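You operate a simulated robot arm through the tools that you are given. There is no shell and no other tool. Be economical: measure what you need, move in short steps, check, and stop when the job is done.

You are at the controls of a simulated robot arm. One attempt, no reset.

TASK
Squeeze the lemon half into the small glass.
Fine: leave its peel in the orange dish; lift the lever again; no juice on the counter; the glass stays under the spout.

Only the result counts: the job must be done as asked and must still hold three seconds after the hand-in. Knocking over, shifting, dropping, spilling or breaking anything else fails it.

THE ROBOT
A 6-joint arm with a two-finger parallel gripper, fixed in place. Base frame: the origin is at the foot of the arm, x ahead of it, y to its left, z up; the work surface is at about z = 810. Readings come in mm, rad, newtons and seconds.
With the tool pointing down near the work surface it reaches from about 340 to 760 mm from the base axis. Its first joint turns from -1.152 to 1.152 rad. Payload 2.45 kg.
The TCP is the grasp point between the finger pads, 24 mm short of the fingertips. In the tool frame z runs along the fingers and y along their closing line. The gripper opens to 68 mm. The fingers are 17 mm wide and 10 mm thick; the gripper's body (40 by 70 mm) begins 41 mm behind the TCP.
Orientation is that of the tool frame in the base frame, as a unit quaternion [x, y, z, w]. With the fingers straight down and closing along the base's y, the tool's x points along the base's -x, its y along +y and its z along -z.

THE INTERFACE
- The arm moves only by the tool jog_arm. Its argument "moves" is a list that holds one entry, the list of rows, each a list of 6 numbers: the shift along the base's x, y, z in mm, then the turn, a rotation vector about the base's x, y, z in rad. In form: [[[tx, ty, tz, rx, ry, rz], ...]]. A call has 1 to 20 rows; each row shifts and turns the commanded pose from where the row before left it. "hand" is the opening, from 0 (shut) to 1 (fully open), set as the call begins (left out, the last holds). A row lasts 0.2 s, in which the tool goes at most 50 mm and 0.15 rad; a call with a longer step from one row to the next is refused whole, and so is a gripper value outside its range. A pose out of reach is approached as far as the arm can. The call stops where the force on the tool passes 90 N (or 10 N more than at its start, if that is more) or the arm is blocked; 0.2 s more then pass. Each finger travels about 108 mm/s and halts on what it meets, pressing with about 32 N; the grip force reading is that of the motor and also rises with nothing between the fingers. The clock runs only during rows and for 0.2 s after the last one: add rows that do not move to give the fingers time. It gives the time, the measured TCP pose, the force on the tool (base axes), the opening and the grip force at its end, in the units of the frame above (readings bear some noise), with the torque about the TCP (base axes, N m) and any sound that the robot's microphone picked up, and new pictures: "pictures" is both (left out), scene, wrist or none.
- Cameras (640 x 400 px; columns grow to the right, rows downward): "scene" is fixed at [166.5, 404.7, 1483.9]; the picture's right is [-0.81, -0.59, 0.00], its down [-0.22, 0.31, -0.93] and it looks along [0.54, -0.75, -0.38] (base axes); focal length 272 px, centre (320, 200). "wrist" rides on the gripper at [84, 11, -75] in the tool frame; the picture's right is [-0.13, 0.99, 0.00], its down [-0.60, -0.08, -0.79] and it looks along [-0.79, -0.10, 0.61] (tool axes); focal length 251 px, centre (320, 200). There is no depth. A picture from a camera that has moved, and an enlarged one, comes with that camera's place and axes in the base frame and with its lens.
- close_up(camera, box): a new picture of the part [left, top, right, bottom] of that camera's present view, enlarged. No time passes.
- close_job(): hands the job in; it is judged then, once.

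Work in short steps. Places have to be worked out from the pictures, the camera data and where the tool is seen: move nearer, look again, correct. Check each grasp and each placing, and mend what went wrong. You have 120 turns and 200 pictures in all, those below and enlarged ones among them. Open the gripper and draw the arm clear of the work before you hand the job in, unless the task says otherwise; then end with one line.

The tools are called after ">>>" as a command line: name --argument value ..., lists and objects as JSON in quotes. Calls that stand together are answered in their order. jog_arm: Moves the arm, as the interface text tells. Its arguments: {"type":"object","properties":{"moves":{"type":"array","items":{"type":"array","items":{"type":"array","items":{"type":"number"}}}},"hand":{"type":"number"},"pictures":{"type":"string","enum":["both","scene","wrist","none"]}},"required":["moves"]} The other tools are called the same way: close_up (camera, box) takes an enlarged picture of a part of a camera's view; close_job () hands the job in.

At the start:

```text
time_s: 0.0
tcp_pos: [436.6, 4.7, 1400.4]
tcp_rot: [0.001, 1.0, 0.0, 0.001]
contact_force: [-0.2, 0.3, 0.4]
torque: [0.0, -0.02, 0.0]
grip_width: 68.1
gripper_force: 0.2
```

scene: 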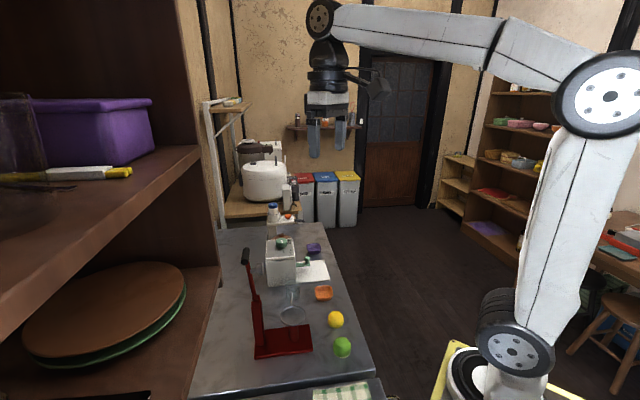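
wrist: 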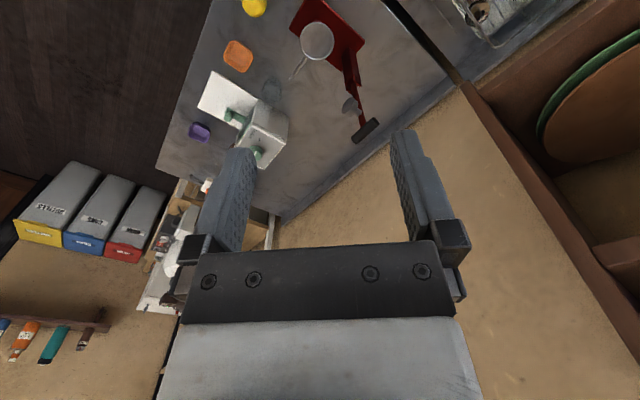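

The bench shows a red lever press, a strainer, an orange dish, a white board, and a box. I look at these enlarged before moving.

>>> close_up --camera "scene" --box '[220, 220, 380, 370]'

>>> close_up --camera "wrist" --box '[160, 0, 420, 180]'

```text
2.67 times, centred on (300, 295) of scene
camera zoom: at [166.5, 404.7, 1483.9], right [-0.81, -0.59, 0.0], down [-0.22, 0.31, -0.93], along [0.54, -0.75, -0.38], focal length 726 px, centre (373, -53)
```

zoom: 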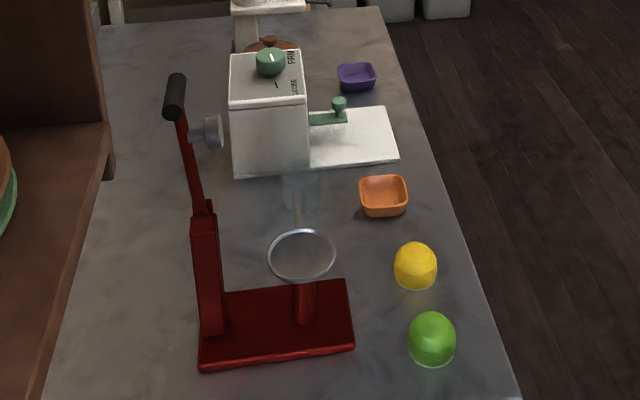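

```text
2.22 times, centred on (290, 90) of wrist
camera zoom: at [351.5, 15.9, 1474.9], right [0.13, 0.99, 0.0], down [0.6, -0.08, 0.79], along [0.79, -0.1, -0.61], focal length 559 px, centre (387, 444)
```

zoom: 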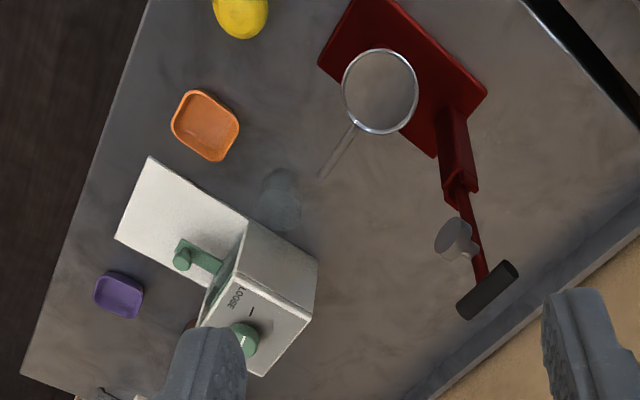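

Triangulated estimates: strainer bowl about (563,-17,900), lever handle about (639,59,1108), lemon about (493,-132), orange dish about (595,-213), glass about (685,-148). I move lower on the open side for a better look.

>>> jog_arm --moves '[[[0, -20, -40, 0, 0, 0], [0, -20, -40, 0, 0, 0], [0, -20, -40, 0, 0, 0], [0, -20, -40, 0, 0, 0], [0, -20, -40, 0, 0, 0], [0, -20, -40, 0, 0, 0]]]' --hand 1

```text
time_s: 1.4
tcp_pos: [434.6, -115.3, 1163.5]
tcp_rot: [0.001, 1.0, 0.0, 0.001]
contact_force: [-0.3, 0.0, -0.4]
torque: [0.03, -0.01, 0.03]
grip_width: 68.3
gripper_force: 0.2
camera wrist: at [349.4, -104.3, 1236.2], right [0.13, 0.99, 0.0], down [0.6, -0.08, 0.79], along [0.79, -0.1, -0.61], focal length 251 px, centre (320, 200)
```

scene: 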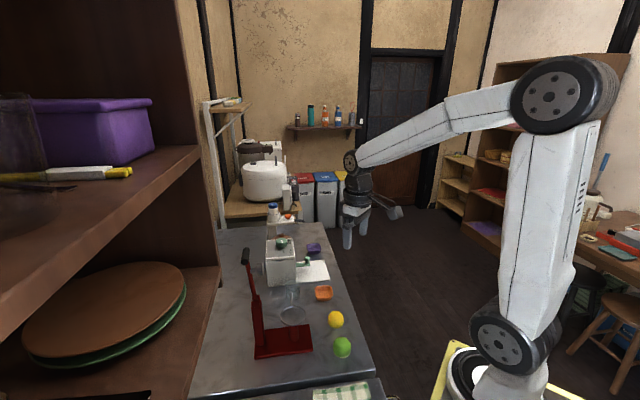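
wrist: 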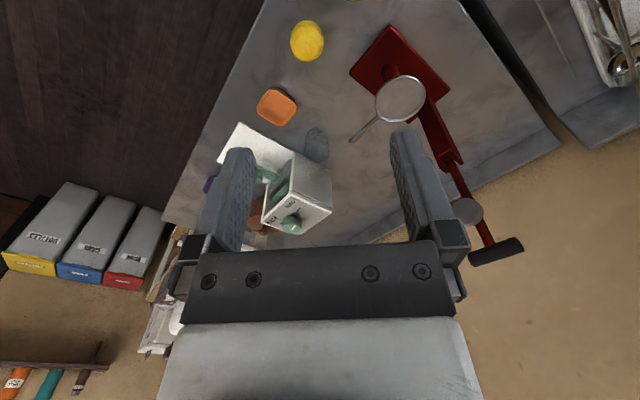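

>>> close_up --camera "wrist" --box '[200, 10, 460, 180]'

>>> close_up --camera "scene" --box '[250, 260, 330, 310]'

```text
2.35 times, centred on (330, 95) of wrist
camera zoom: at [349.4, -104.3, 1236.2], right [0.13, 0.99, 0.0], down [0.6, -0.08, 0.79], along [0.79, -0.1, -0.61], focal length 592 px, centre (296, 447)
```

zoom: 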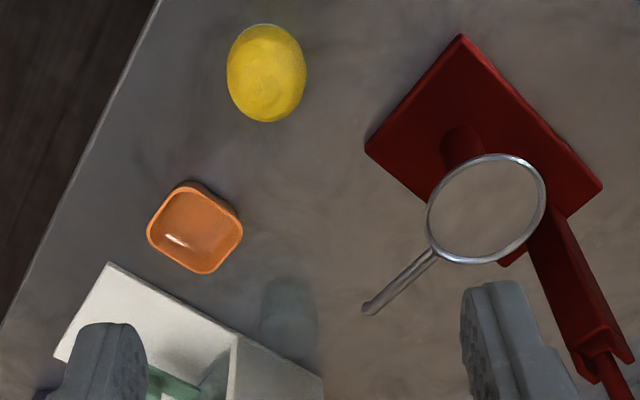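

```text
8.00 times, centred on (290, 285) of scene
camera zoom: at [166.5, 404.7, 1483.9], right [-0.81, -0.59, 0.0], down [-0.22, 0.31, -0.93], along [0.54, -0.75, -0.38], focal length 2177 px, centre (560, -480)
```

zoom: 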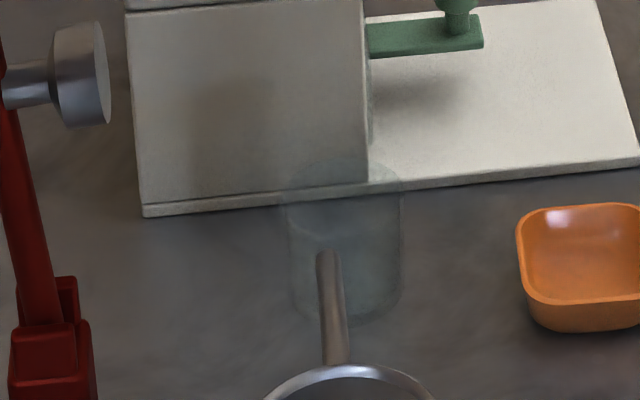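

The glass, about (678,-148), stands beyond the spout tip, about (640,-92), so it probably has to move under it. I turn the tool by -135° about z so the camera will sit on top during a tilted side grasp.

>>> jog_arm --moves '[[[0, 0, 0, 0, 0, -0.1473], [0, 0, 0, 0, 0, -0.1473], [0, 0, 0, 0, 0, -0.1473], [0, 0, 0, 0, 0, -0.1473], [0, 0, 0, 0, 0, -0.1473], [0, 0, 0, 0, 0, -0.1473], [0, 0, 0, 0, 0, -0.1473], [0, 0, 0, 0, 0, -0.1473], [0, 0, 0, 0, 0, -0.1473], [0, 0, 0, 0, 0, -0.1473], [0, 0, 0, 0, 0, -0.1473], [0, 0, 0, 0, 0, -0.1473], [0, 0, 0, 0, 0, -0.1473], [0, 0, 0, 0, 0, -0.1473], [0, 0, 0, 0, 0, -0.1473], [0, 0, 0, 0, 0, -0.1473]]]' --pictures "wrist"

```text
time_s: 4.8
tcp_pos: [437.2, -114.9, 1159.9]
tcp_rot: [0.925, 0.381, -0.001, 0.001]
contact_force: [0.6, 0.2, 0.3]
torque: [-0.01, -0.01, 0.01]
grip_width: 68.1
gripper_force: 0.2
camera wrist: at [503.6, -63.8, 1235.0], right [0.61, -0.8, 0.0], down [-0.48, -0.37, 0.79], along [-0.63, -0.48, -0.61], focal length 251 px, centre (320, 200)
```

wrist: 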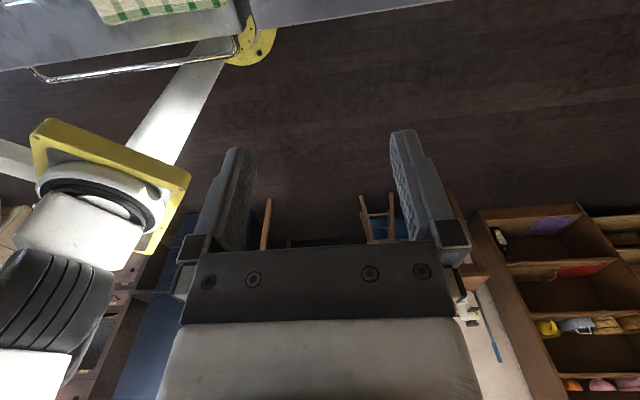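

The tilt follows: 45° toward heading (1,1), moving to a vantage behind the glass at safe height.

>>> jog_arm --moves '[[[20, -25, -25, 0.0926, -0.0926, 0], [20, -25, -25, 0.0926, -0.0926, 0], [20, -25, -25, 0.0926, -0.0926, 0], [20, -25, -25, 0.0926, -0.0926, 0], [20, -25, -25, 0.0926, -0.0926, 0], [20, -25, -25, 0.0926, -0.0926, 0]]]'

```text
time_s: 6.2
tcp_pos: [556.2, -266.5, 1008.9]
tcp_rot: [0.853, 0.354, 0.354, -0.146]
contact_force: [-0.5, -0.5, 0.7]
torque: [0.02, 0.0, 0.03]
grip_width: 68.5
gripper_force: 0.0
camera wrist: at [567.2, -269.2, 1120.1], right [0.64, -0.77, -0.09], down [-0.76, -0.64, 0.13], along [-0.16, -0.02, -0.99], focal length 251 px, centre (320, 200)
```

scene: 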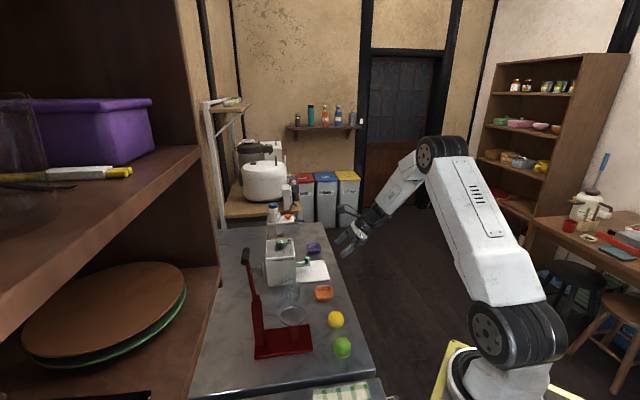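
wrist: 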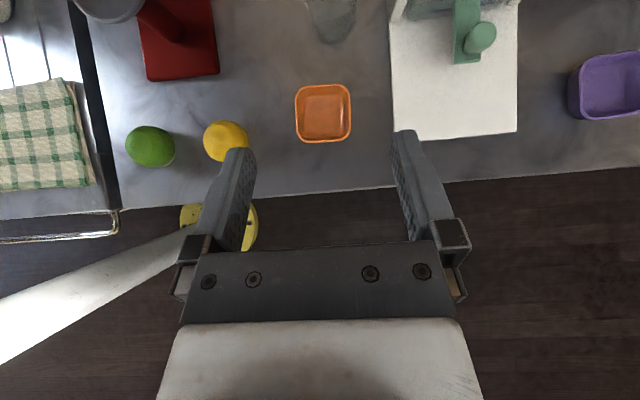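

The dish is confirmed at about (600,-212). I move forward at the same height so glass, spout and bowl come into the wrist view.

>>> jog_arm --moves '[[[25, 35, 10, 0, 0, 0], [25, 35, 10, 0, 0, 0], [25, 35, 0, 0, 0, 0]]]' --pictures "wrist"

>>> close_up --camera "wrist" --box '[120, 0, 440, 200]'

```text
time_s: 7.0
tcp_pos: [630.1, -159.5, 1029.4]
tcp_rot: [0.854, 0.353, 0.354, -0.146]
contact_force: [-0.1, 0.2, -0.3]
torque: [-0.01, -0.02, -0.03]
grip_width: 68.1
gripper_force: 0.1
camera wrist: at [642.9, -162.2, 1142.2], right [0.64, -0.77, -0.09], down [-0.76, -0.64, 0.13], along [-0.16, -0.02, -0.99], focal length 251 px, centre (320, 200)
```

wrist: 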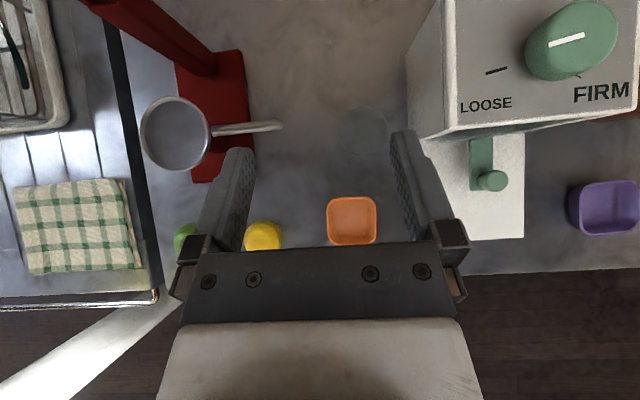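

```text
2.00 times, centred on (280, 100) of wrist
camera zoom: at [642.9, -162.2, 1142.2], right [0.64, -0.77, -0.09], down [-0.76, -0.64, 0.13], along [-0.16, -0.02, -0.99], focal length 503 px, centre (400, 400)
```

zoom: 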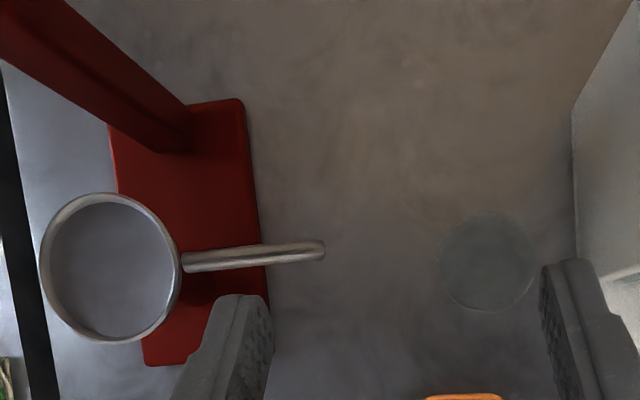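

Spout tip about (636,-89), glass about (686,-156), so the glass does need moving. I flatten the tool to 35° below horizontal and go to a point 150 mm back along the grasp axis.

>>> jog_arm --moves '[[[-10, -27, -25, 0.0617, -0.0617, 0], [-10, -27, -25, 0.0617, -0.0617, 0], [-11, -28, -25, 0, 0, 0], [0, 0, -26, 0, 0, 0]]]'

>>> close_up --camera "wrist" --box '[200, 0, 440, 150]'

```text
time_s: 8.0
tcp_pos: [600.4, -241.7, 929.4]
tcp_rot: [0.82, 0.338, 0.426, -0.176]
contact_force: [-0.3, -0.7, -0.5]
torque: [0.02, -0.03, 0.01]
grip_width: 68.3
gripper_force: 0.0
camera wrist: at [599.0, -259.5, 1040.4], right [0.65, -0.75, -0.11], down [-0.76, -0.65, -0.04], along [-0.04, 0.11, -0.99], focal length 251 px, centre (320, 200)
```

scene: 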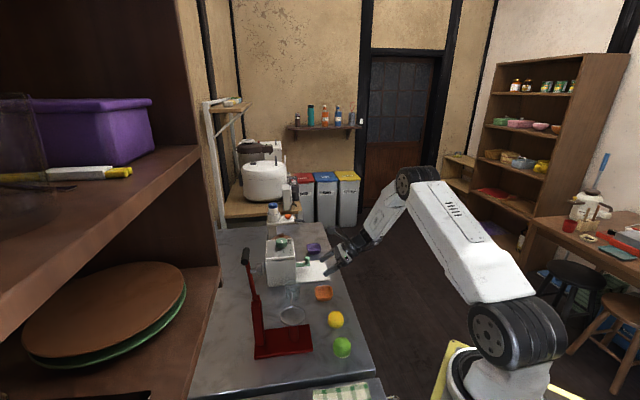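
wrist: 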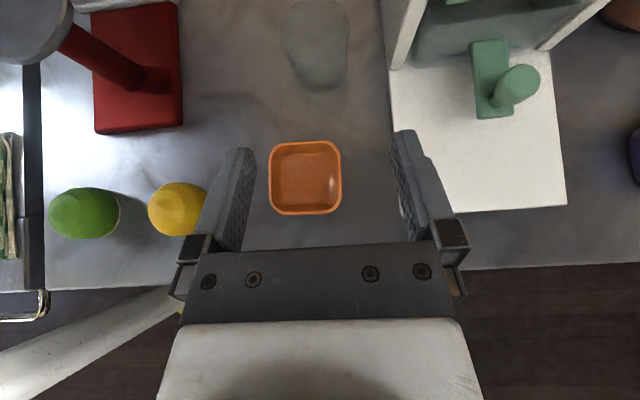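

```text
2.67 times, centred on (320, 75) of wrist
camera zoom: at [599.0, -259.5, 1040.4], right [0.65, -0.75, -0.11], down [-0.76, -0.65, -0.04], along [-0.04, 0.11, -0.99], focal length 670 px, centre (320, 533)
```

zoom: 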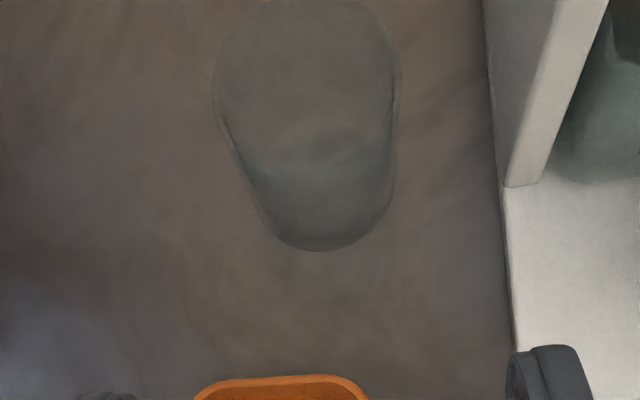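

Glass refined to (685,-154), about 50 mm wide, rim about z 862. I advance along the tool axis most of the way and check alignment.

>>> jog_arm --moves '[[[16.9, 17.5, -17.6, 0, 0, 0], [16.9, 17.5, -17.6, 0, 0, 0], [16.9, 17.5, -17.6, 0, 0, 0]]]'

>>> close_up --camera "scene" --box '[240, 240, 360, 320]'

```text
time_s: 8.8
tcp_pos: [650.9, -189.0, 878.3]
tcp_rot: [0.82, 0.339, 0.426, -0.177]
contact_force: [-0.1, -0.2, -0.8]
torque: [-0.01, -0.01, 0.04]
grip_width: 68.2
gripper_force: 0.0
camera wrist: at [647.9, -205.7, 988.9], right [0.65, -0.75, -0.11], down [-0.76, -0.65, -0.04], along [-0.04, 0.11, -0.99], focal length 251 px, centre (320, 200)
```

scene: 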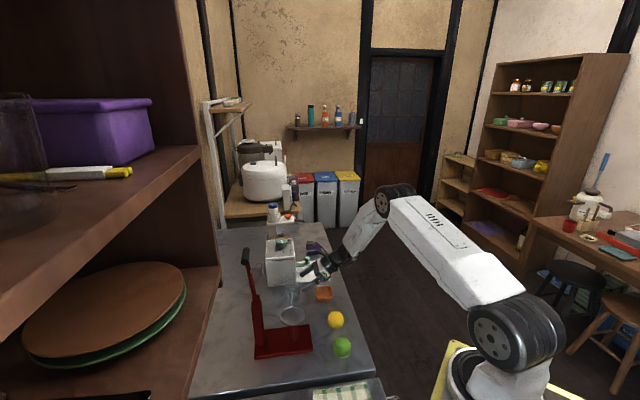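
wrist: 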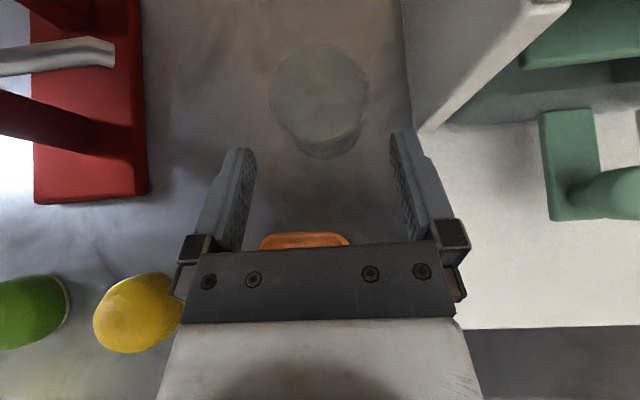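

```text
5.00 times, centred on (300, 280) of scene
camera zoom: at [166.5, 404.7, 1483.9], right [-0.81, -0.59, 0.0], down [-0.22, 0.31, -0.93], along [0.54, -0.75, -0.38], focal length 1361 px, centre (420, -200)
```

zoom: 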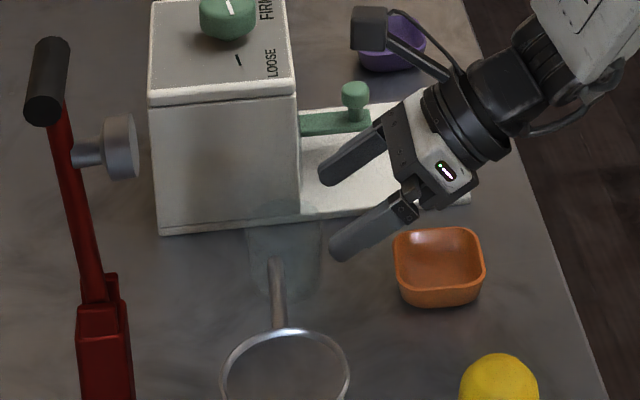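

The glass sits centred between the fingers. I complete the advance with the hand open and look before closing.

>>> jog_arm --moves '[[[17, 17.5, -18, 0, 0, 0], [16.5, 17, -18.5, 0, 0, 0]]]' --pictures "wrist"

```text
time_s: 9.4
tcp_pos: [683.5, -155.0, 842.5]
tcp_rot: [0.819, 0.339, 0.427, -0.177]
contact_force: [-0.2, 0.0, -0.6]
torque: [-0.02, 0.02, -0.02]
grip_width: 67.7
gripper_force: 0.0
camera wrist: at [682.1, -172.2, 952.4], right [0.65, -0.75, -0.11], down [-0.76, -0.65, -0.04], along [-0.04, 0.11, -0.99], focal length 251 px, centre (320, 200)
```

wrist: 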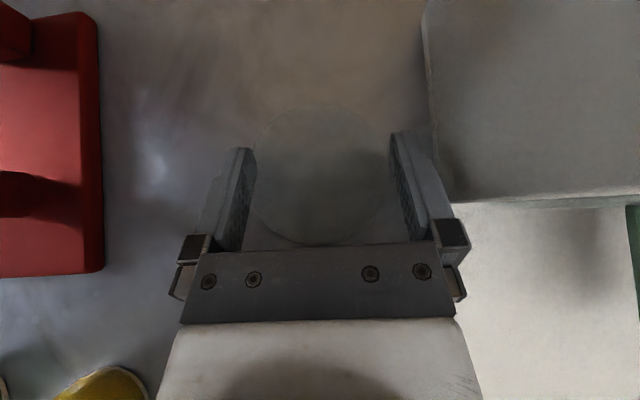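

Well aligned. I close gently to slightly under the glass width.

>>> jog_arm --moves '[[[0, 0, 0, 0, 0, 0], [0, 0, 0, 0, 0, 0], [0, 0, 0, 0, 0, 0]]]' --hand 0.64 --pictures "wrist"

```text
time_s: 10.2
tcp_pos: [683.8, -155.1, 841.2]
tcp_rot: [0.82, 0.338, 0.426, -0.177]
contact_force: [0.7, -0.3, 0.5]
torque: [0.06, 0.06, -0.02]
grip_width: 51.2
gripper_force: 32.1
camera wrist: at [682.0, -172.3, 952.4], right [0.65, -0.75, -0.11], down [-0.76, -0.65, -0.04], along [-0.04, 0.11, -0.99], focal length 251 px, centre (320, 200)
```

wrist: 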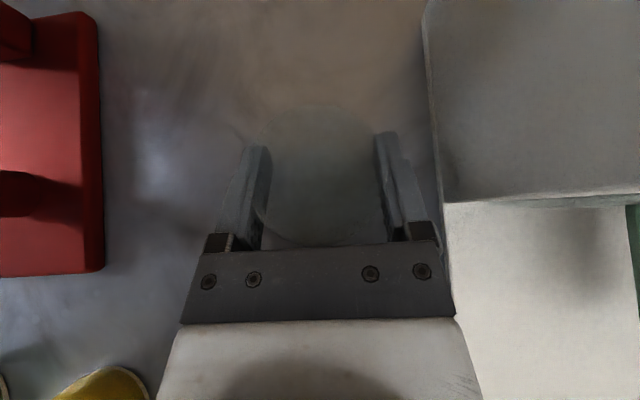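

Glass held at 51 mm. Spout tip triangulates to (636,-91,898), well above the rim, so I lift 5 mm and carry it most of the way under the tip.

>>> jog_arm --moves '[[[0, 0, 5, 0, 0, 0], [-8, 10, 0, 0, 0, 0], [-12, 15, 0, 0, 0, 0], [-12, 16, 0, 0, 0, 0], [-12, 16, 0, 0, 0, 0], [-4, 6, 0, 0, 0, 0], [0, 0, 0, 0, 0, 0]]]'

>>> close_up --camera "scene" --box '[240, 250, 360, 330]'

```text
time_s: 11.8
tcp_pos: [636.5, -91.8, 845.9]
tcp_rot: [0.82, 0.338, 0.427, -0.177]
contact_force: [0.8, -0.2, -0.8]
torque: [0.0, -0.01, 0.0]
grip_width: 51.4
gripper_force: 31.3
camera wrist: at [633.8, -109.3, 956.5], right [0.65, -0.75, -0.11], down [-0.76, -0.65, -0.04], along [-0.04, 0.11, -0.99], focal length 251 px, centre (320, 200)
```

scene: 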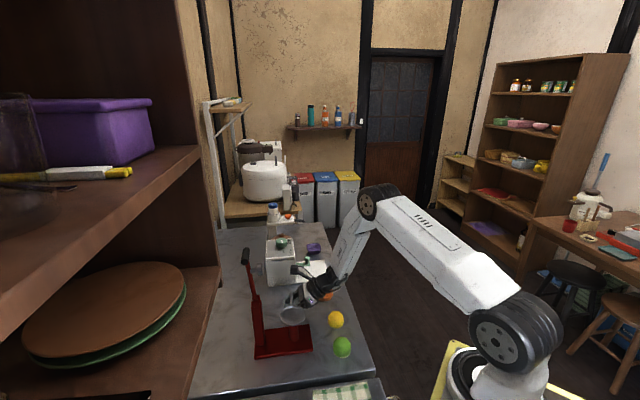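
wrist: 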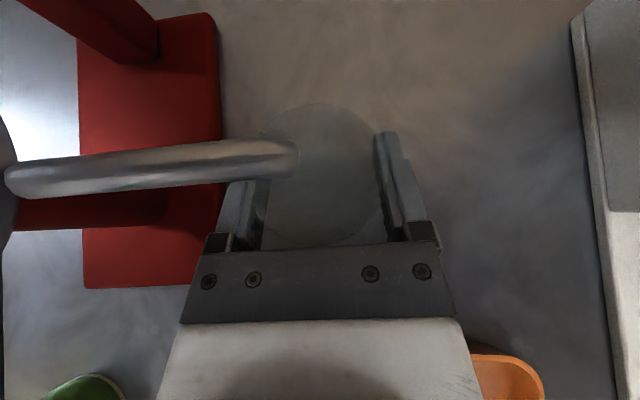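

```text
5.00 times, centred on (300, 290) of scene
camera zoom: at [166.5, 404.7, 1483.9], right [-0.81, -0.59, 0.0], down [-0.22, 0.31, -0.93], along [0.54, -0.75, -0.38], focal length 1361 px, centre (420, -250)
```

zoom: 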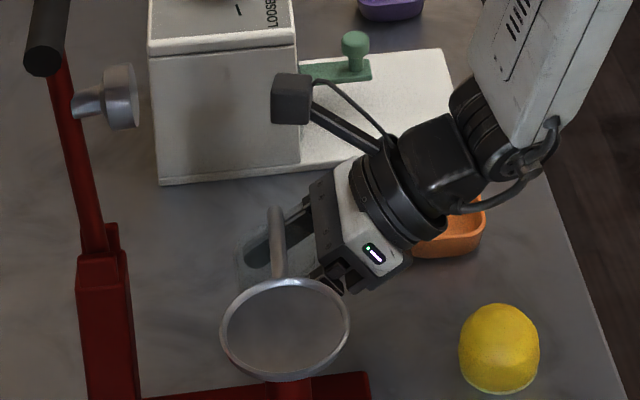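

Glass rim centre about (637.5,-94), tip about (635,-90). I nudge it a few mm, set it down and open slightly.

>>> jog_arm --moves '[[[-3, 4, 0, 0, 0, 0], [0, 0, -3, 0, 0, 0], [0, 0, -1.8, 0, 0, 0], [0, 0, 0, 0, 0, 0]]]' --pictures "none"

>>> jog_arm --moves '[[[0, 0, 0, 0, 0, 0], [0, 0, 0, 0, 0, 0]]]' --hand 0.88 --pictures "wrist"

```text
time_s: 12.8
tcp_pos: [634.0, -89.4, 841.3]
tcp_rot: [0.819, 0.339, 0.428, -0.177]
contact_force: [-2.8, 1.1, 9.2]
torque: [0.17, 0.29, 0.03]
grip_width: 51.2
gripper_force: 32.0
```

```text
time_s: 13.4
tcp_pos: [633.7, -87.3, 839.7]
tcp_rot: [0.82, 0.339, 0.425, -0.176]
contact_force: [0.7, -0.1, -0.4]
torque: [0.03, 0.04, 0.01]
grip_width: 59.8
gripper_force: 0.0
camera wrist: at [630.7, -104.9, 951.3], right [0.65, -0.75, -0.11], down [-0.76, -0.65, -0.04], along [-0.04, 0.11, -0.99], focal length 251 px, centre (320, 200)
```

wrist: 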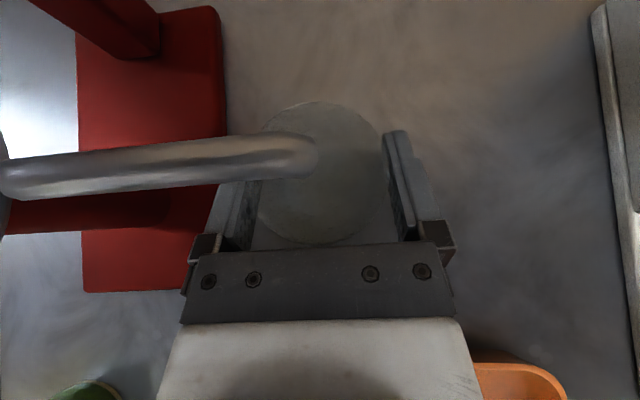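

Glass stands under the tip and released. I withdraw straight back along the tool axis.

>>> jog_arm --moves '[[[-6, -6, 6, 0, 0, 0], [-12, -12, 12, 0, 0, 0], [-18, -18, 18, 0, 0, 0], [-22, -22, 25, 0, 0, 0], [-22, -22, 30, 0, 0, 0]]]'

>>> close_up --camera "wrist" --box '[0, 0, 400, 250]'

>>> close_up --camera "scene" --box '[250, 270, 350, 340]'

```text
time_s: 14.6
tcp_pos: [553.0, -167.6, 932.8]
tcp_rot: [0.82, 0.34, 0.425, -0.177]
contact_force: [-0.3, -0.1, -0.5]
torque: [0.02, -0.01, 0.0]
grip_width: 59.7
gripper_force: 0.0
camera wrist: at [550.5, -184.8, 1043.8], right [0.65, -0.75, -0.11], down [-0.76, -0.65, -0.04], along [-0.04, 0.11, -0.99], focal length 251 px, centre (320, 200)
```

scene: 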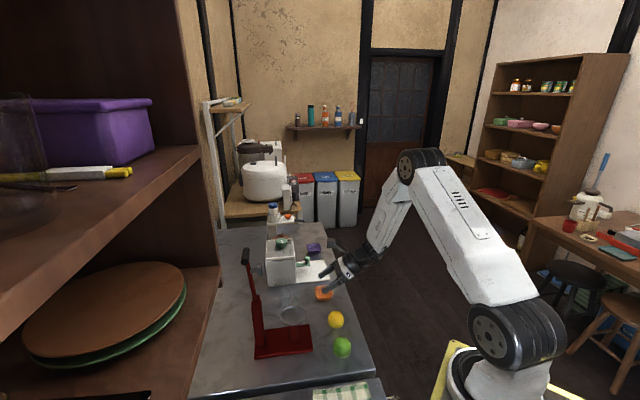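
wrist: 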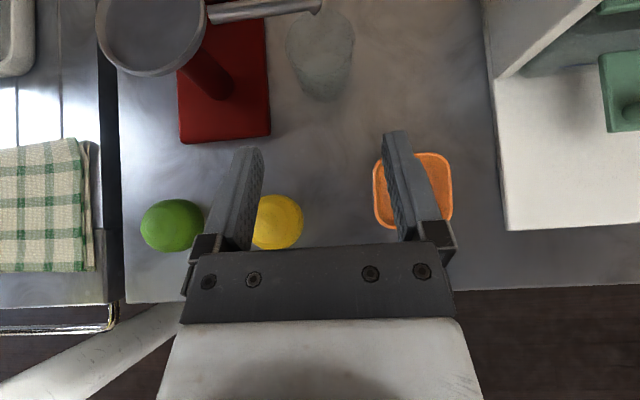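

```text
1.60 times, centred on (200, 125) of wrist
camera zoom: at [550.5, -184.8, 1043.8], right [0.65, -0.75, -0.11], down [-0.76, -0.65, -0.04], along [-0.04, 0.11, -0.99], focal length 402 px, centre (512, 320)
```

zoom: 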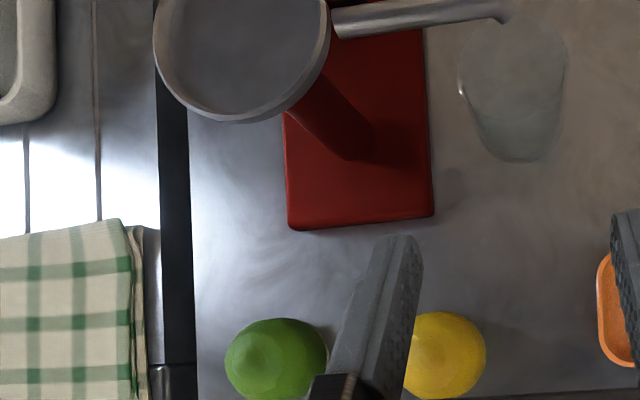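

```text
5.71 times, centred on (300, 305) of scene
camera zoom: at [166.5, 404.7, 1483.9], right [-0.81, -0.59, 0.0], down [-0.22, 0.31, -0.93], along [0.54, -0.75, -0.38], focal length 1555 px, centre (434, -400)
```

zoom: 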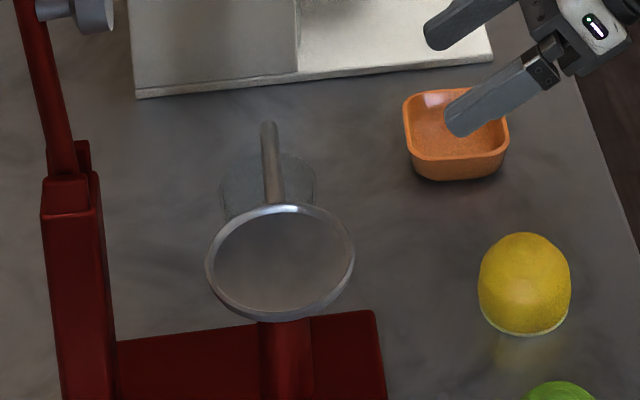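

The glass is under the spout. The camera must be on the robot side near the lever, so I bring the tool vertical and yaw back while rising and moving above the lemon.

>>> jog_arm --moves '[[[0, 0, 15, -0.097, 0.097, 0], [0, 0, 15, -0.097, 0.097, 0], [-5, 0, 15, -0.097, 0.097, 0], [-5, 0, 15, -0.097, 0.097, 0], [-10, 5, 5, -0.097, 0.097, 0], [-10, 5, 5, -0.097, 0.097, 0], [-10, 5, 5, -0.097, 0.097, 0], [-10, 5, 0, 0, 0, 0.1473], [-10, 5, 0, 0, 0, 0.1473], [0, 5, 0, 0, 0, 0.1473], [0, 5, 0, 0, 0, 0.1473], [0, 0, 0, 0, 0, 0.1473], [0, 0, 0, 0, 0, 0.1473], [0, 0, 0, 0, 0, 0.1473], [0, 0, 0, 0, 0, 0.1473], [0, 0, 0, 0, 0, 0.1473], [0, 0, 0, 0, 0, 0.1473], [0, 0, 0, 0, 0, 0.1473], [0, 0, 0, 0, 0, 0.1473], [0, 0, 0, 0, 0, 0.1473]]]' --pictures "none"

>>> jog_arm --moves '[[[0, 0, 0, 0, 0, 0.1473], [0, 0, 0, 0, 0, 0.1473], [0, 0, 0, 0, 0, 0.1473]]]' --hand 1

```text
time_s: 18.8
tcp_pos: [493.7, -133.9, 1006.7]
tcp_rot: [0.218, 0.976, 0.0, 0.002]
contact_force: [-0.3, 0.0, 0.8]
torque: [-0.02, 0.02, 0.0]
grip_width: 59.5
gripper_force: 0.1
```

```text
time_s: 19.6
tcp_pos: [493.4, -132.6, 1007.7]
tcp_rot: [-0.001, 1.0, 0.0, 0.001]
contact_force: [0.3, 0.5, -0.2]
torque: [0.01, 0.0, 0.0]
grip_width: 67.9
gripper_force: 0.1
camera wrist: at [409.1, -122.7, 1081.4], right [0.13, 0.99, 0.0], down [0.6, -0.08, 0.79], along [0.79, -0.1, -0.61], focal length 251 px, centre (320, 200)
```

scene: 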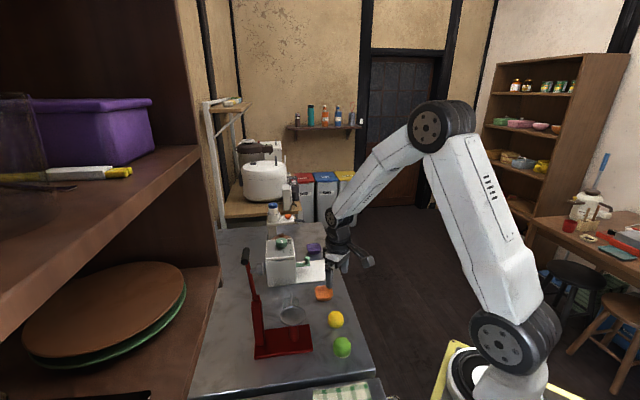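
wrist: 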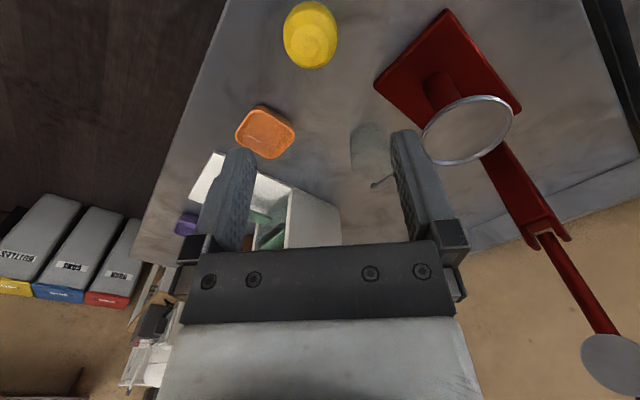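

Lemon refined to about (496,-139), 48-50 mm wide, dome up. I descend above it and re-check.

>>> jog_arm --moves '[[[2, -6, -40, 0, 0, 0], [0, 0, -40, 0, 0, 0], [0, 0, -20, 0, 0, 0]]]'

>>> close_up --camera "scene" --box '[290, 270, 370, 350]'

```text
time_s: 20.4
tcp_pos: [495.7, -140.5, 907.5]
tcp_rot: [-0.001, 1.0, 0.0, 0.001]
contact_force: [1.1, -0.3, -0.1]
torque: [0.01, 0.06, 0.02]
grip_width: 68.1
gripper_force: 0.0
camera wrist: at [410.3, -129.0, 981.5], right [0.13, 0.99, 0.0], down [0.6, -0.08, 0.79], along [0.79, -0.1, -0.61], focal length 251 px, centre (320, 200)
```

scene: 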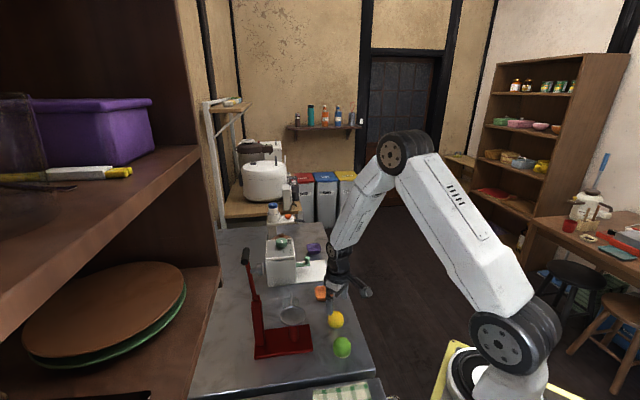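
wrist: 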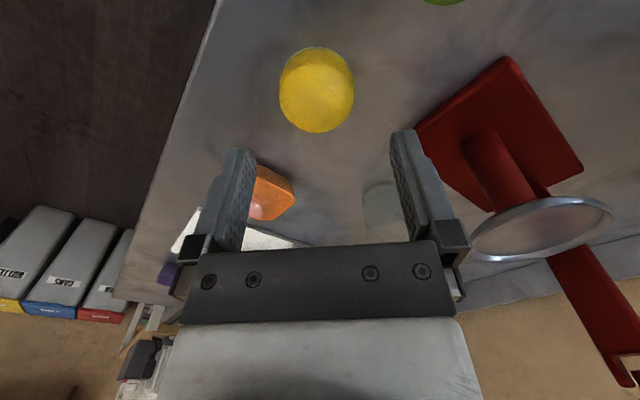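

```text
5.00 times, centred on (330, 310) of scene
camera zoom: at [166.5, 404.7, 1483.9], right [-0.81, -0.59, 0.0], down [-0.22, 0.31, -0.93], along [0.54, -0.75, -0.38], focal length 1361 px, centre (270, -350)
```

zoom: 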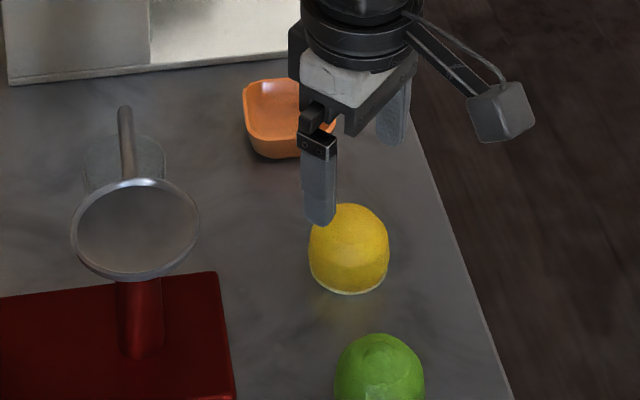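

Lemon centred (493.5,-141). I lower to z 845, keeping the fingertips about 11 mm above its base so they stay clear of the bowl rim later, then close.

>>> jog_arm --moves '[[[-2, 0, -30, 0, 0, 0], [0, 0, -20, 0, 0, 0], [0, 0, -12.5, 0, 0, 0]]]' --pictures "none"

>>> jog_arm --moves '[[[0, 0, 0, 0, 0, 0], [0, 0, 0, 0, 0, 0], [0, 0, 0, 0, 0, 0]]]' --hand 0.55

```text
time_s: 21.2
tcp_pos: [494.4, -140.2, 846.4]
tcp_rot: [0.001, 1.0, 0.0, 0.0]
contact_force: [-0.5, -1.4, -0.2]
torque: [0.01, -0.02, -0.01]
grip_width: 67.8
gripper_force: 0.0
```

```text
time_s: 22.0
tcp_pos: [493.3, -141.5, 845.0]
tcp_rot: [0.0, 1.0, 0.0, 0.001]
contact_force: [-0.4, 0.1, -0.6]
torque: [0.0, -0.01, 0.04]
grip_width: 48.5
gripper_force: 31.6
camera wrist: at [408.8, -129.5, 919.4], right [0.13, 0.99, 0.0], down [0.6, -0.08, 0.79], along [0.79, -0.1, -0.61], focal length 251 px, centre (320, 200)
```

scene: 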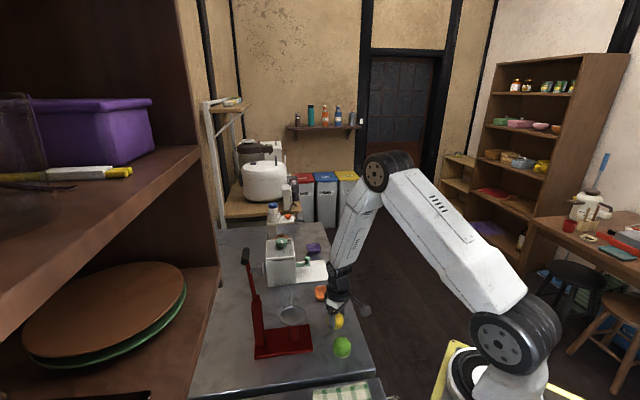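
wrist: 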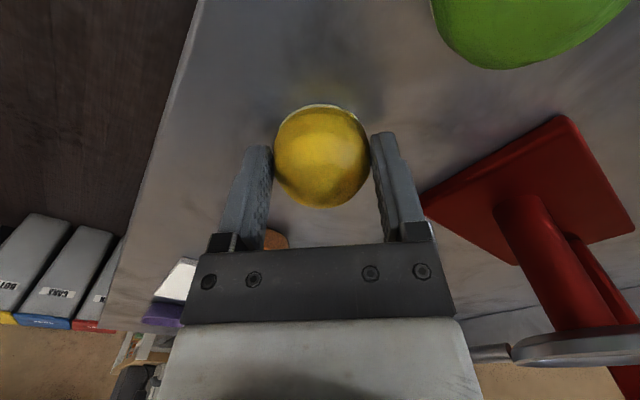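

Lemon gripped at 48.5 mm. I lift it and go part way toward the bowl to view the bowl from above.

>>> jog_arm --moves '[[[0, 0, 30, 0, 0, 0], [0, 0, 45, 0, 0, 0], [0, 0, 45, 0, 0, 0], [0, 0, 40, 0, 0, 0], [5, 30, 0, 0, 0, 0], [5, 30, 0, 0, 0, 0]]]'

>>> close_up --camera "wrist" --box '[240, 0, 500, 160]'

```text
time_s: 23.4
tcp_pos: [505.5, -76.7, 1002.7]
tcp_rot: [0.001, 1.0, 0.0, 0.001]
contact_force: [-0.5, 0.3, -0.7]
torque: [-0.02, 0.02, 0.03]
grip_width: 48.6
gripper_force: 31.9
camera wrist: at [420.1, -65.8, 1077.7], right [0.13, 0.99, 0.0], down [0.6, -0.08, 0.79], along [0.79, -0.1, -0.61], focal length 251 px, centre (320, 200)
```

scene: 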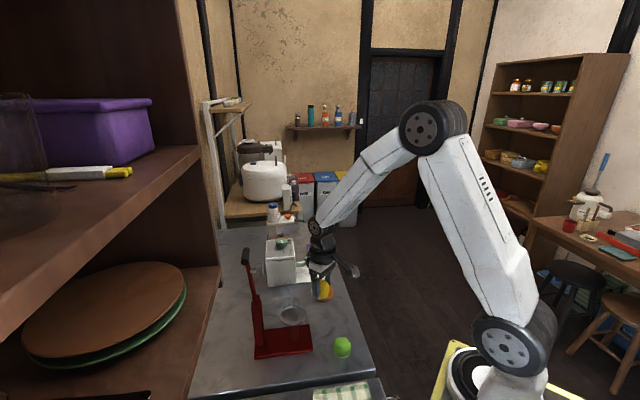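
wrist: 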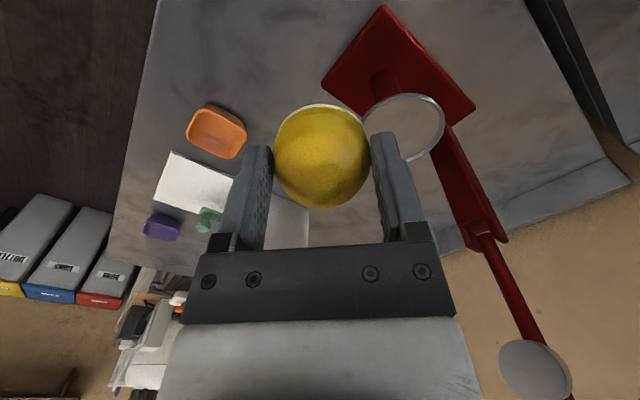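

```text
2.46 times, centred on (370, 80) of wrist
camera zoom: at [420.1, -65.8, 1077.7], right [0.13, 0.99, 0.0], down [0.6, -0.08, 0.79], along [0.79, -0.1, -0.61], focal length 619 px, centre (197, 495)
```

zoom: 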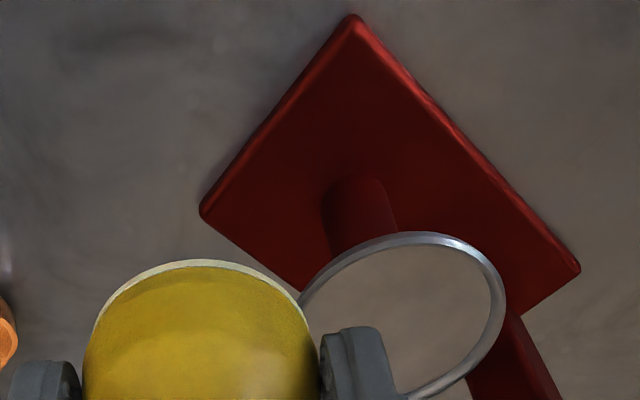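

Bowl centre fixed at (561,-14), rim z about 900, shallow. I carry the lemon over it at height, checking the clearance to the plunger.

>>> jog_arm --moves '[[[14, 16, 0, 0, 0, 0], [14, 16, 0, 0, 0, 0], [14, 16, 0, 0, 0, 0], [13.5, 15, 0, 0, 0, 0], [0, 0, -30, 0, 0, 0], [0, 0, -15, 0, 0, 0]]]'

>>> close_up --camera "scene" --box '[230, 230, 350, 330]'

```text
time_s: 24.8
tcp_pos: [559.2, -15.5, 959.6]
tcp_rot: [0.001, 1.0, -0.001, 0.001]
contact_force: [0.6, -0.5, -0.4]
torque: [0.0, 0.0, -0.02]
grip_width: 48.6
gripper_force: 32.3
camera wrist: at [473.9, -3.9, 1033.4], right [0.13, 0.99, 0.0], down [0.6, -0.08, 0.79], along [0.79, -0.1, -0.61], focal length 251 px, centre (320, 200)
```

scene: 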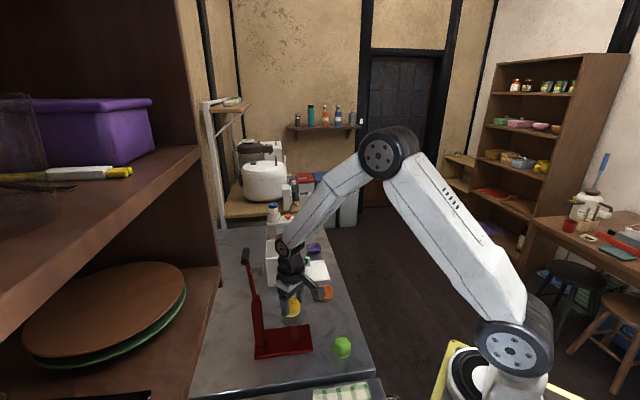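
wrist: 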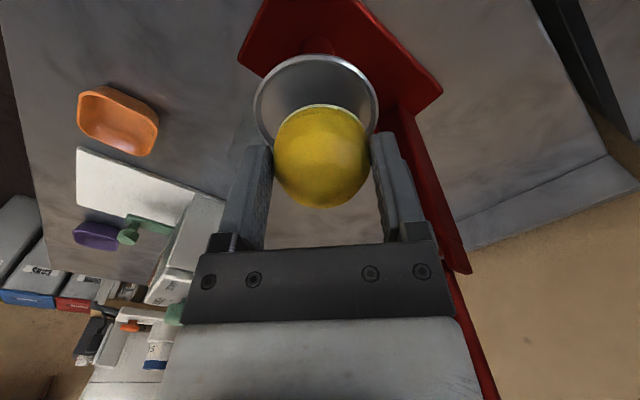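

```text
4.00 times, centred on (290, 280) of scene
camera zoom: at [166.5, 404.7, 1483.9], right [-0.81, -0.59, 0.0], down [-0.22, 0.31, -0.93], along [0.54, -0.75, -0.38], focal length 1089 px, centre (440, -120)
```

zoom: 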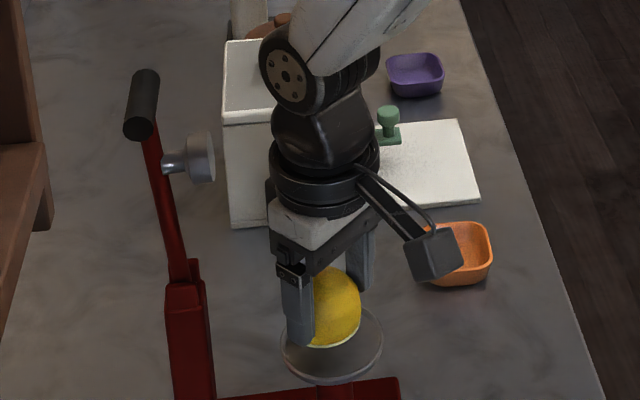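

Bowl centre reads (561.5,-16). I shift slightly and lower gently until contact.

>>> jog_arm --moves '[[[2, -0.5, -12, 0, 0, 0], [0, 0, -10, 0, 0, 0], [0, 0, -6, 0, 0, 0], [0, 0, -3, 0, 0, 0]]]'

>>> close_up --camera "scene" --box '[260, 270, 340, 330]'

```text
time_s: 25.8
tcp_pos: [561.8, -16.3, 933.4]
tcp_rot: [0.0, 1.0, 0.0, 0.005]
contact_force: [-10.7, 9.9, 54.9]
torque: [-0.25, 0.4, -0.15]
grip_width: 48.9
gripper_force: 32.0
camera wrist: at [477.2, -5.1, 1005.9], right [0.13, 0.99, 0.0], down [0.6, -0.08, 0.8], along [0.79, -0.1, -0.6], focal length 251 px, centre (320, 200)
```

scene: 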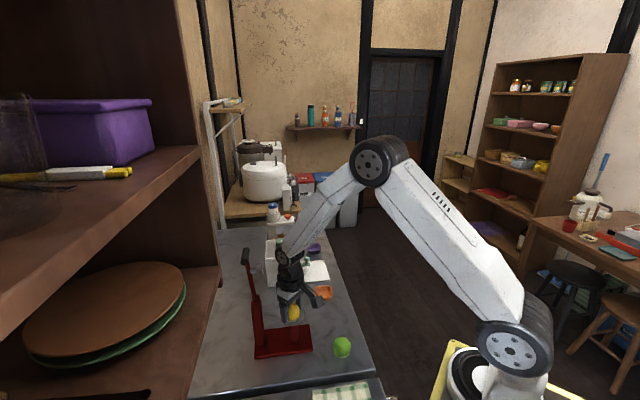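
wrist: 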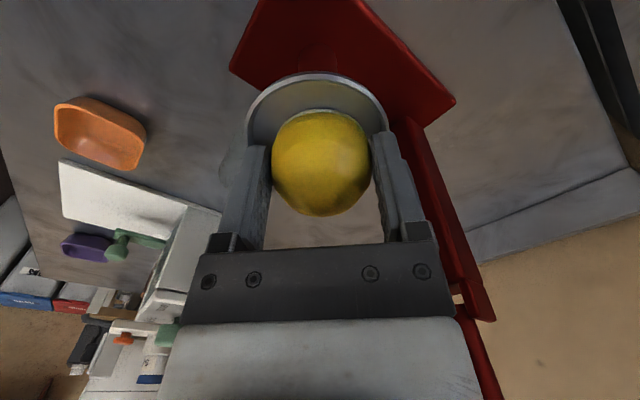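

```text
6.67 times, centred on (300, 300) of scene
camera zoom: at [165.1, 405.0, 1484.0], right [-0.81, -0.59, 0.0], down [-0.22, 0.31, -0.93], along [0.54, -0.75, -0.38], focal length 1814 px, centre (453, -467)
```

zoom: 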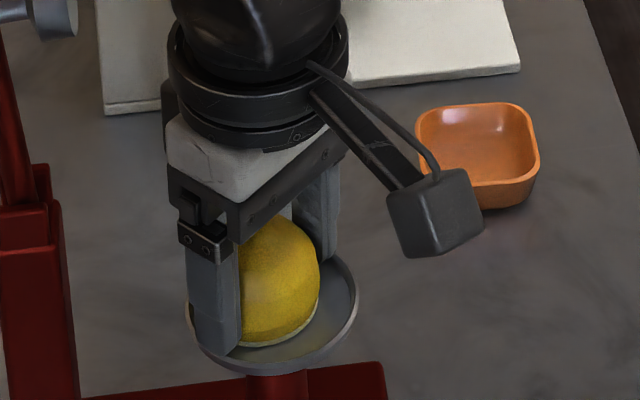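

Contact: the lemon sits on the bowl floor. I relieve the pressure and open.

>>> jog_arm --moves '[[[0, 0, 4, 0, 0, 0], [0, 0, 0, 0, 0, 0]]]' --pictures "none"

>>> jog_arm --moves '[[[0, 0, 0, 0, 0, 0], [0, 0, 0, 0, 0, 0], [0, 0, 10, 0, 0, 0], [0, 0, 20, 0, 0, 0], [0, 0, 30, 0, 0, 0], [0, 0, 30, 0, 0, 0]]]' --hand 1

>>> close_up --camera "scene" --box '[260, 270, 340, 330]'

```text
time_s: 26.4
tcp_pos: [562.4, -17.0, 932.5]
tcp_rot: [0.001, 1.0, 0.0, 0.002]
contact_force: [7.0, 2.0, 15.7]
torque: [0.08, -0.49, 0.06]
grip_width: 48.5
gripper_force: 32.0
```

```text
time_s: 27.8
tcp_pos: [559.8, -16.4, 1021.3]
tcp_rot: [0.0, 1.0, 0.002, -0.001]
contact_force: [-0.1, 0.8, -1.0]
torque: [-0.02, -0.02, 0.01]
grip_width: 68.0
gripper_force: 0.1
camera wrist: at [474.5, -6.1, 1096.3], right [0.13, 0.99, 0.0], down [0.6, -0.08, 0.79], along [0.79, -0.1, -0.61], focal length 251 px, centre (320, 200)
```

scene: 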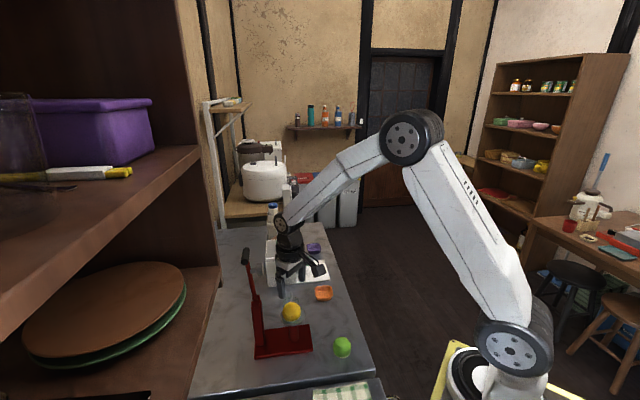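
wrist: 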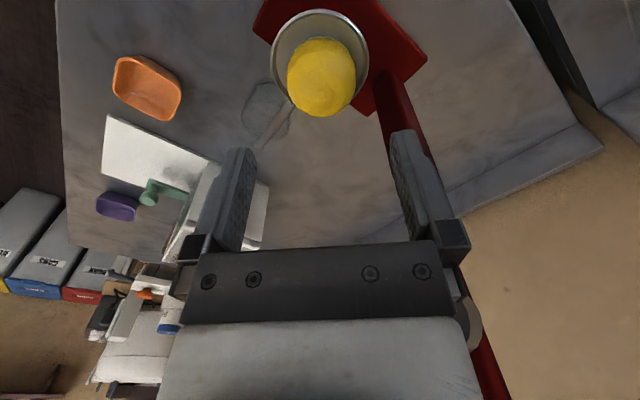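

```text
6.67 times, centred on (300, 300) of scene
camera zoom: at [166.5, 404.7, 1483.9], right [-0.81, -0.59, 0.0], down [-0.22, 0.31, -0.93], along [0.54, -0.75, -0.38], focal length 1814 px, centre (453, -467)
```

zoom: 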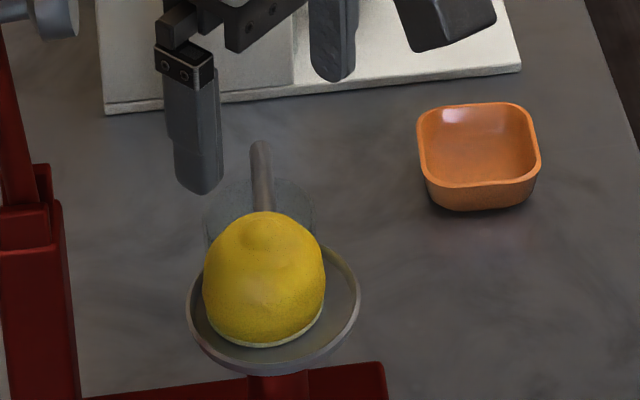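

The lemon is in the bowl, nearly centred. Next the lever: its T-bar end-to-end looks about 55 mm, so I plan to straddle the bar's ends with the tool vertical. I rise and yaw 46° to look along the lever plane.

>>> jog_arm --moves '[[[-10, 0, 40, 0, 0, 0], [-10, 0, 40, 0, 0, 0.134], [-15, -5, 40, 0, 0, 0.134], [-15, -5, 40, 0, 0, 0.134], [-15, -5, 40, 0, 0, 0.134], [-15, -5, 10, 0, 0, 0.134], [0, 0, 0, 0, 0, 0.134]]]'

>>> close_up --camera "scene" --box '[230, 235, 290, 285]'

```text
time_s: 29.4
tcp_pos: [480.8, -36.9, 1232.5]
tcp_rot: [-0.391, 0.92, 0.001, 0.001]
contact_force: [0.1, 0.2, 0.9]
torque: [-0.04, 0.04, 0.01]
grip_width: 68.1
gripper_force: 0.2
camera wrist: at [413.6, -89.6, 1306.7], right [-0.63, 0.78, 0.0], down [0.48, 0.38, 0.79], along [0.62, 0.5, -0.61], focal length 251 px, centre (320, 200)
```

scene: 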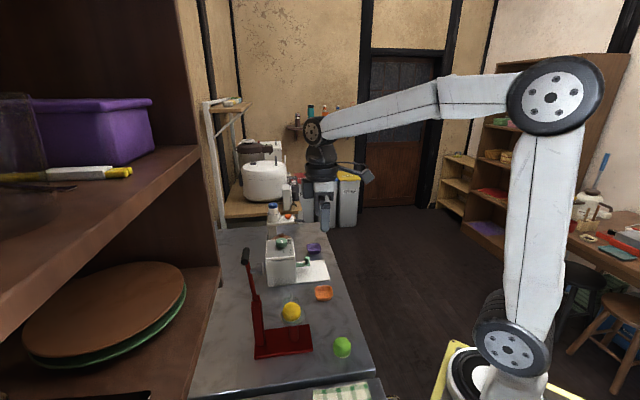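
wrist: 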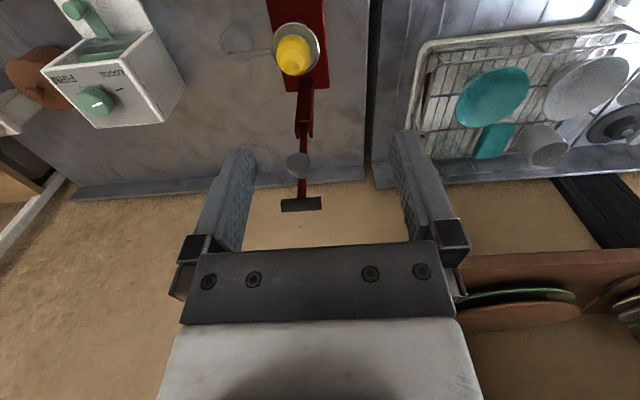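

```text
8.00 times, centred on (260, 260) of scene
camera zoom: at [166.5, 404.7, 1483.9], right [-0.81, -0.59, 0.0], down [-0.22, 0.31, -0.93], along [0.54, -0.75, -0.38], focal length 2177 px, centre (800, -280)
```

zoom: 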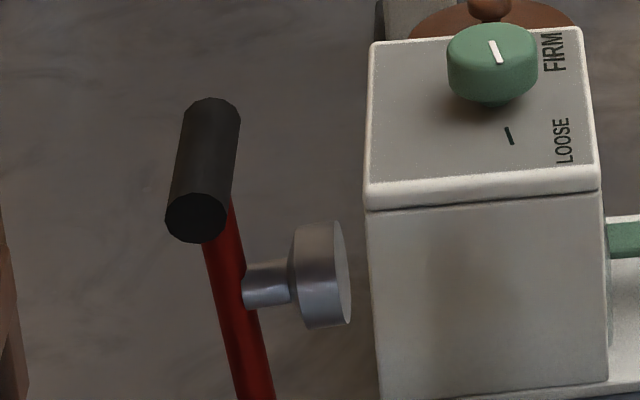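

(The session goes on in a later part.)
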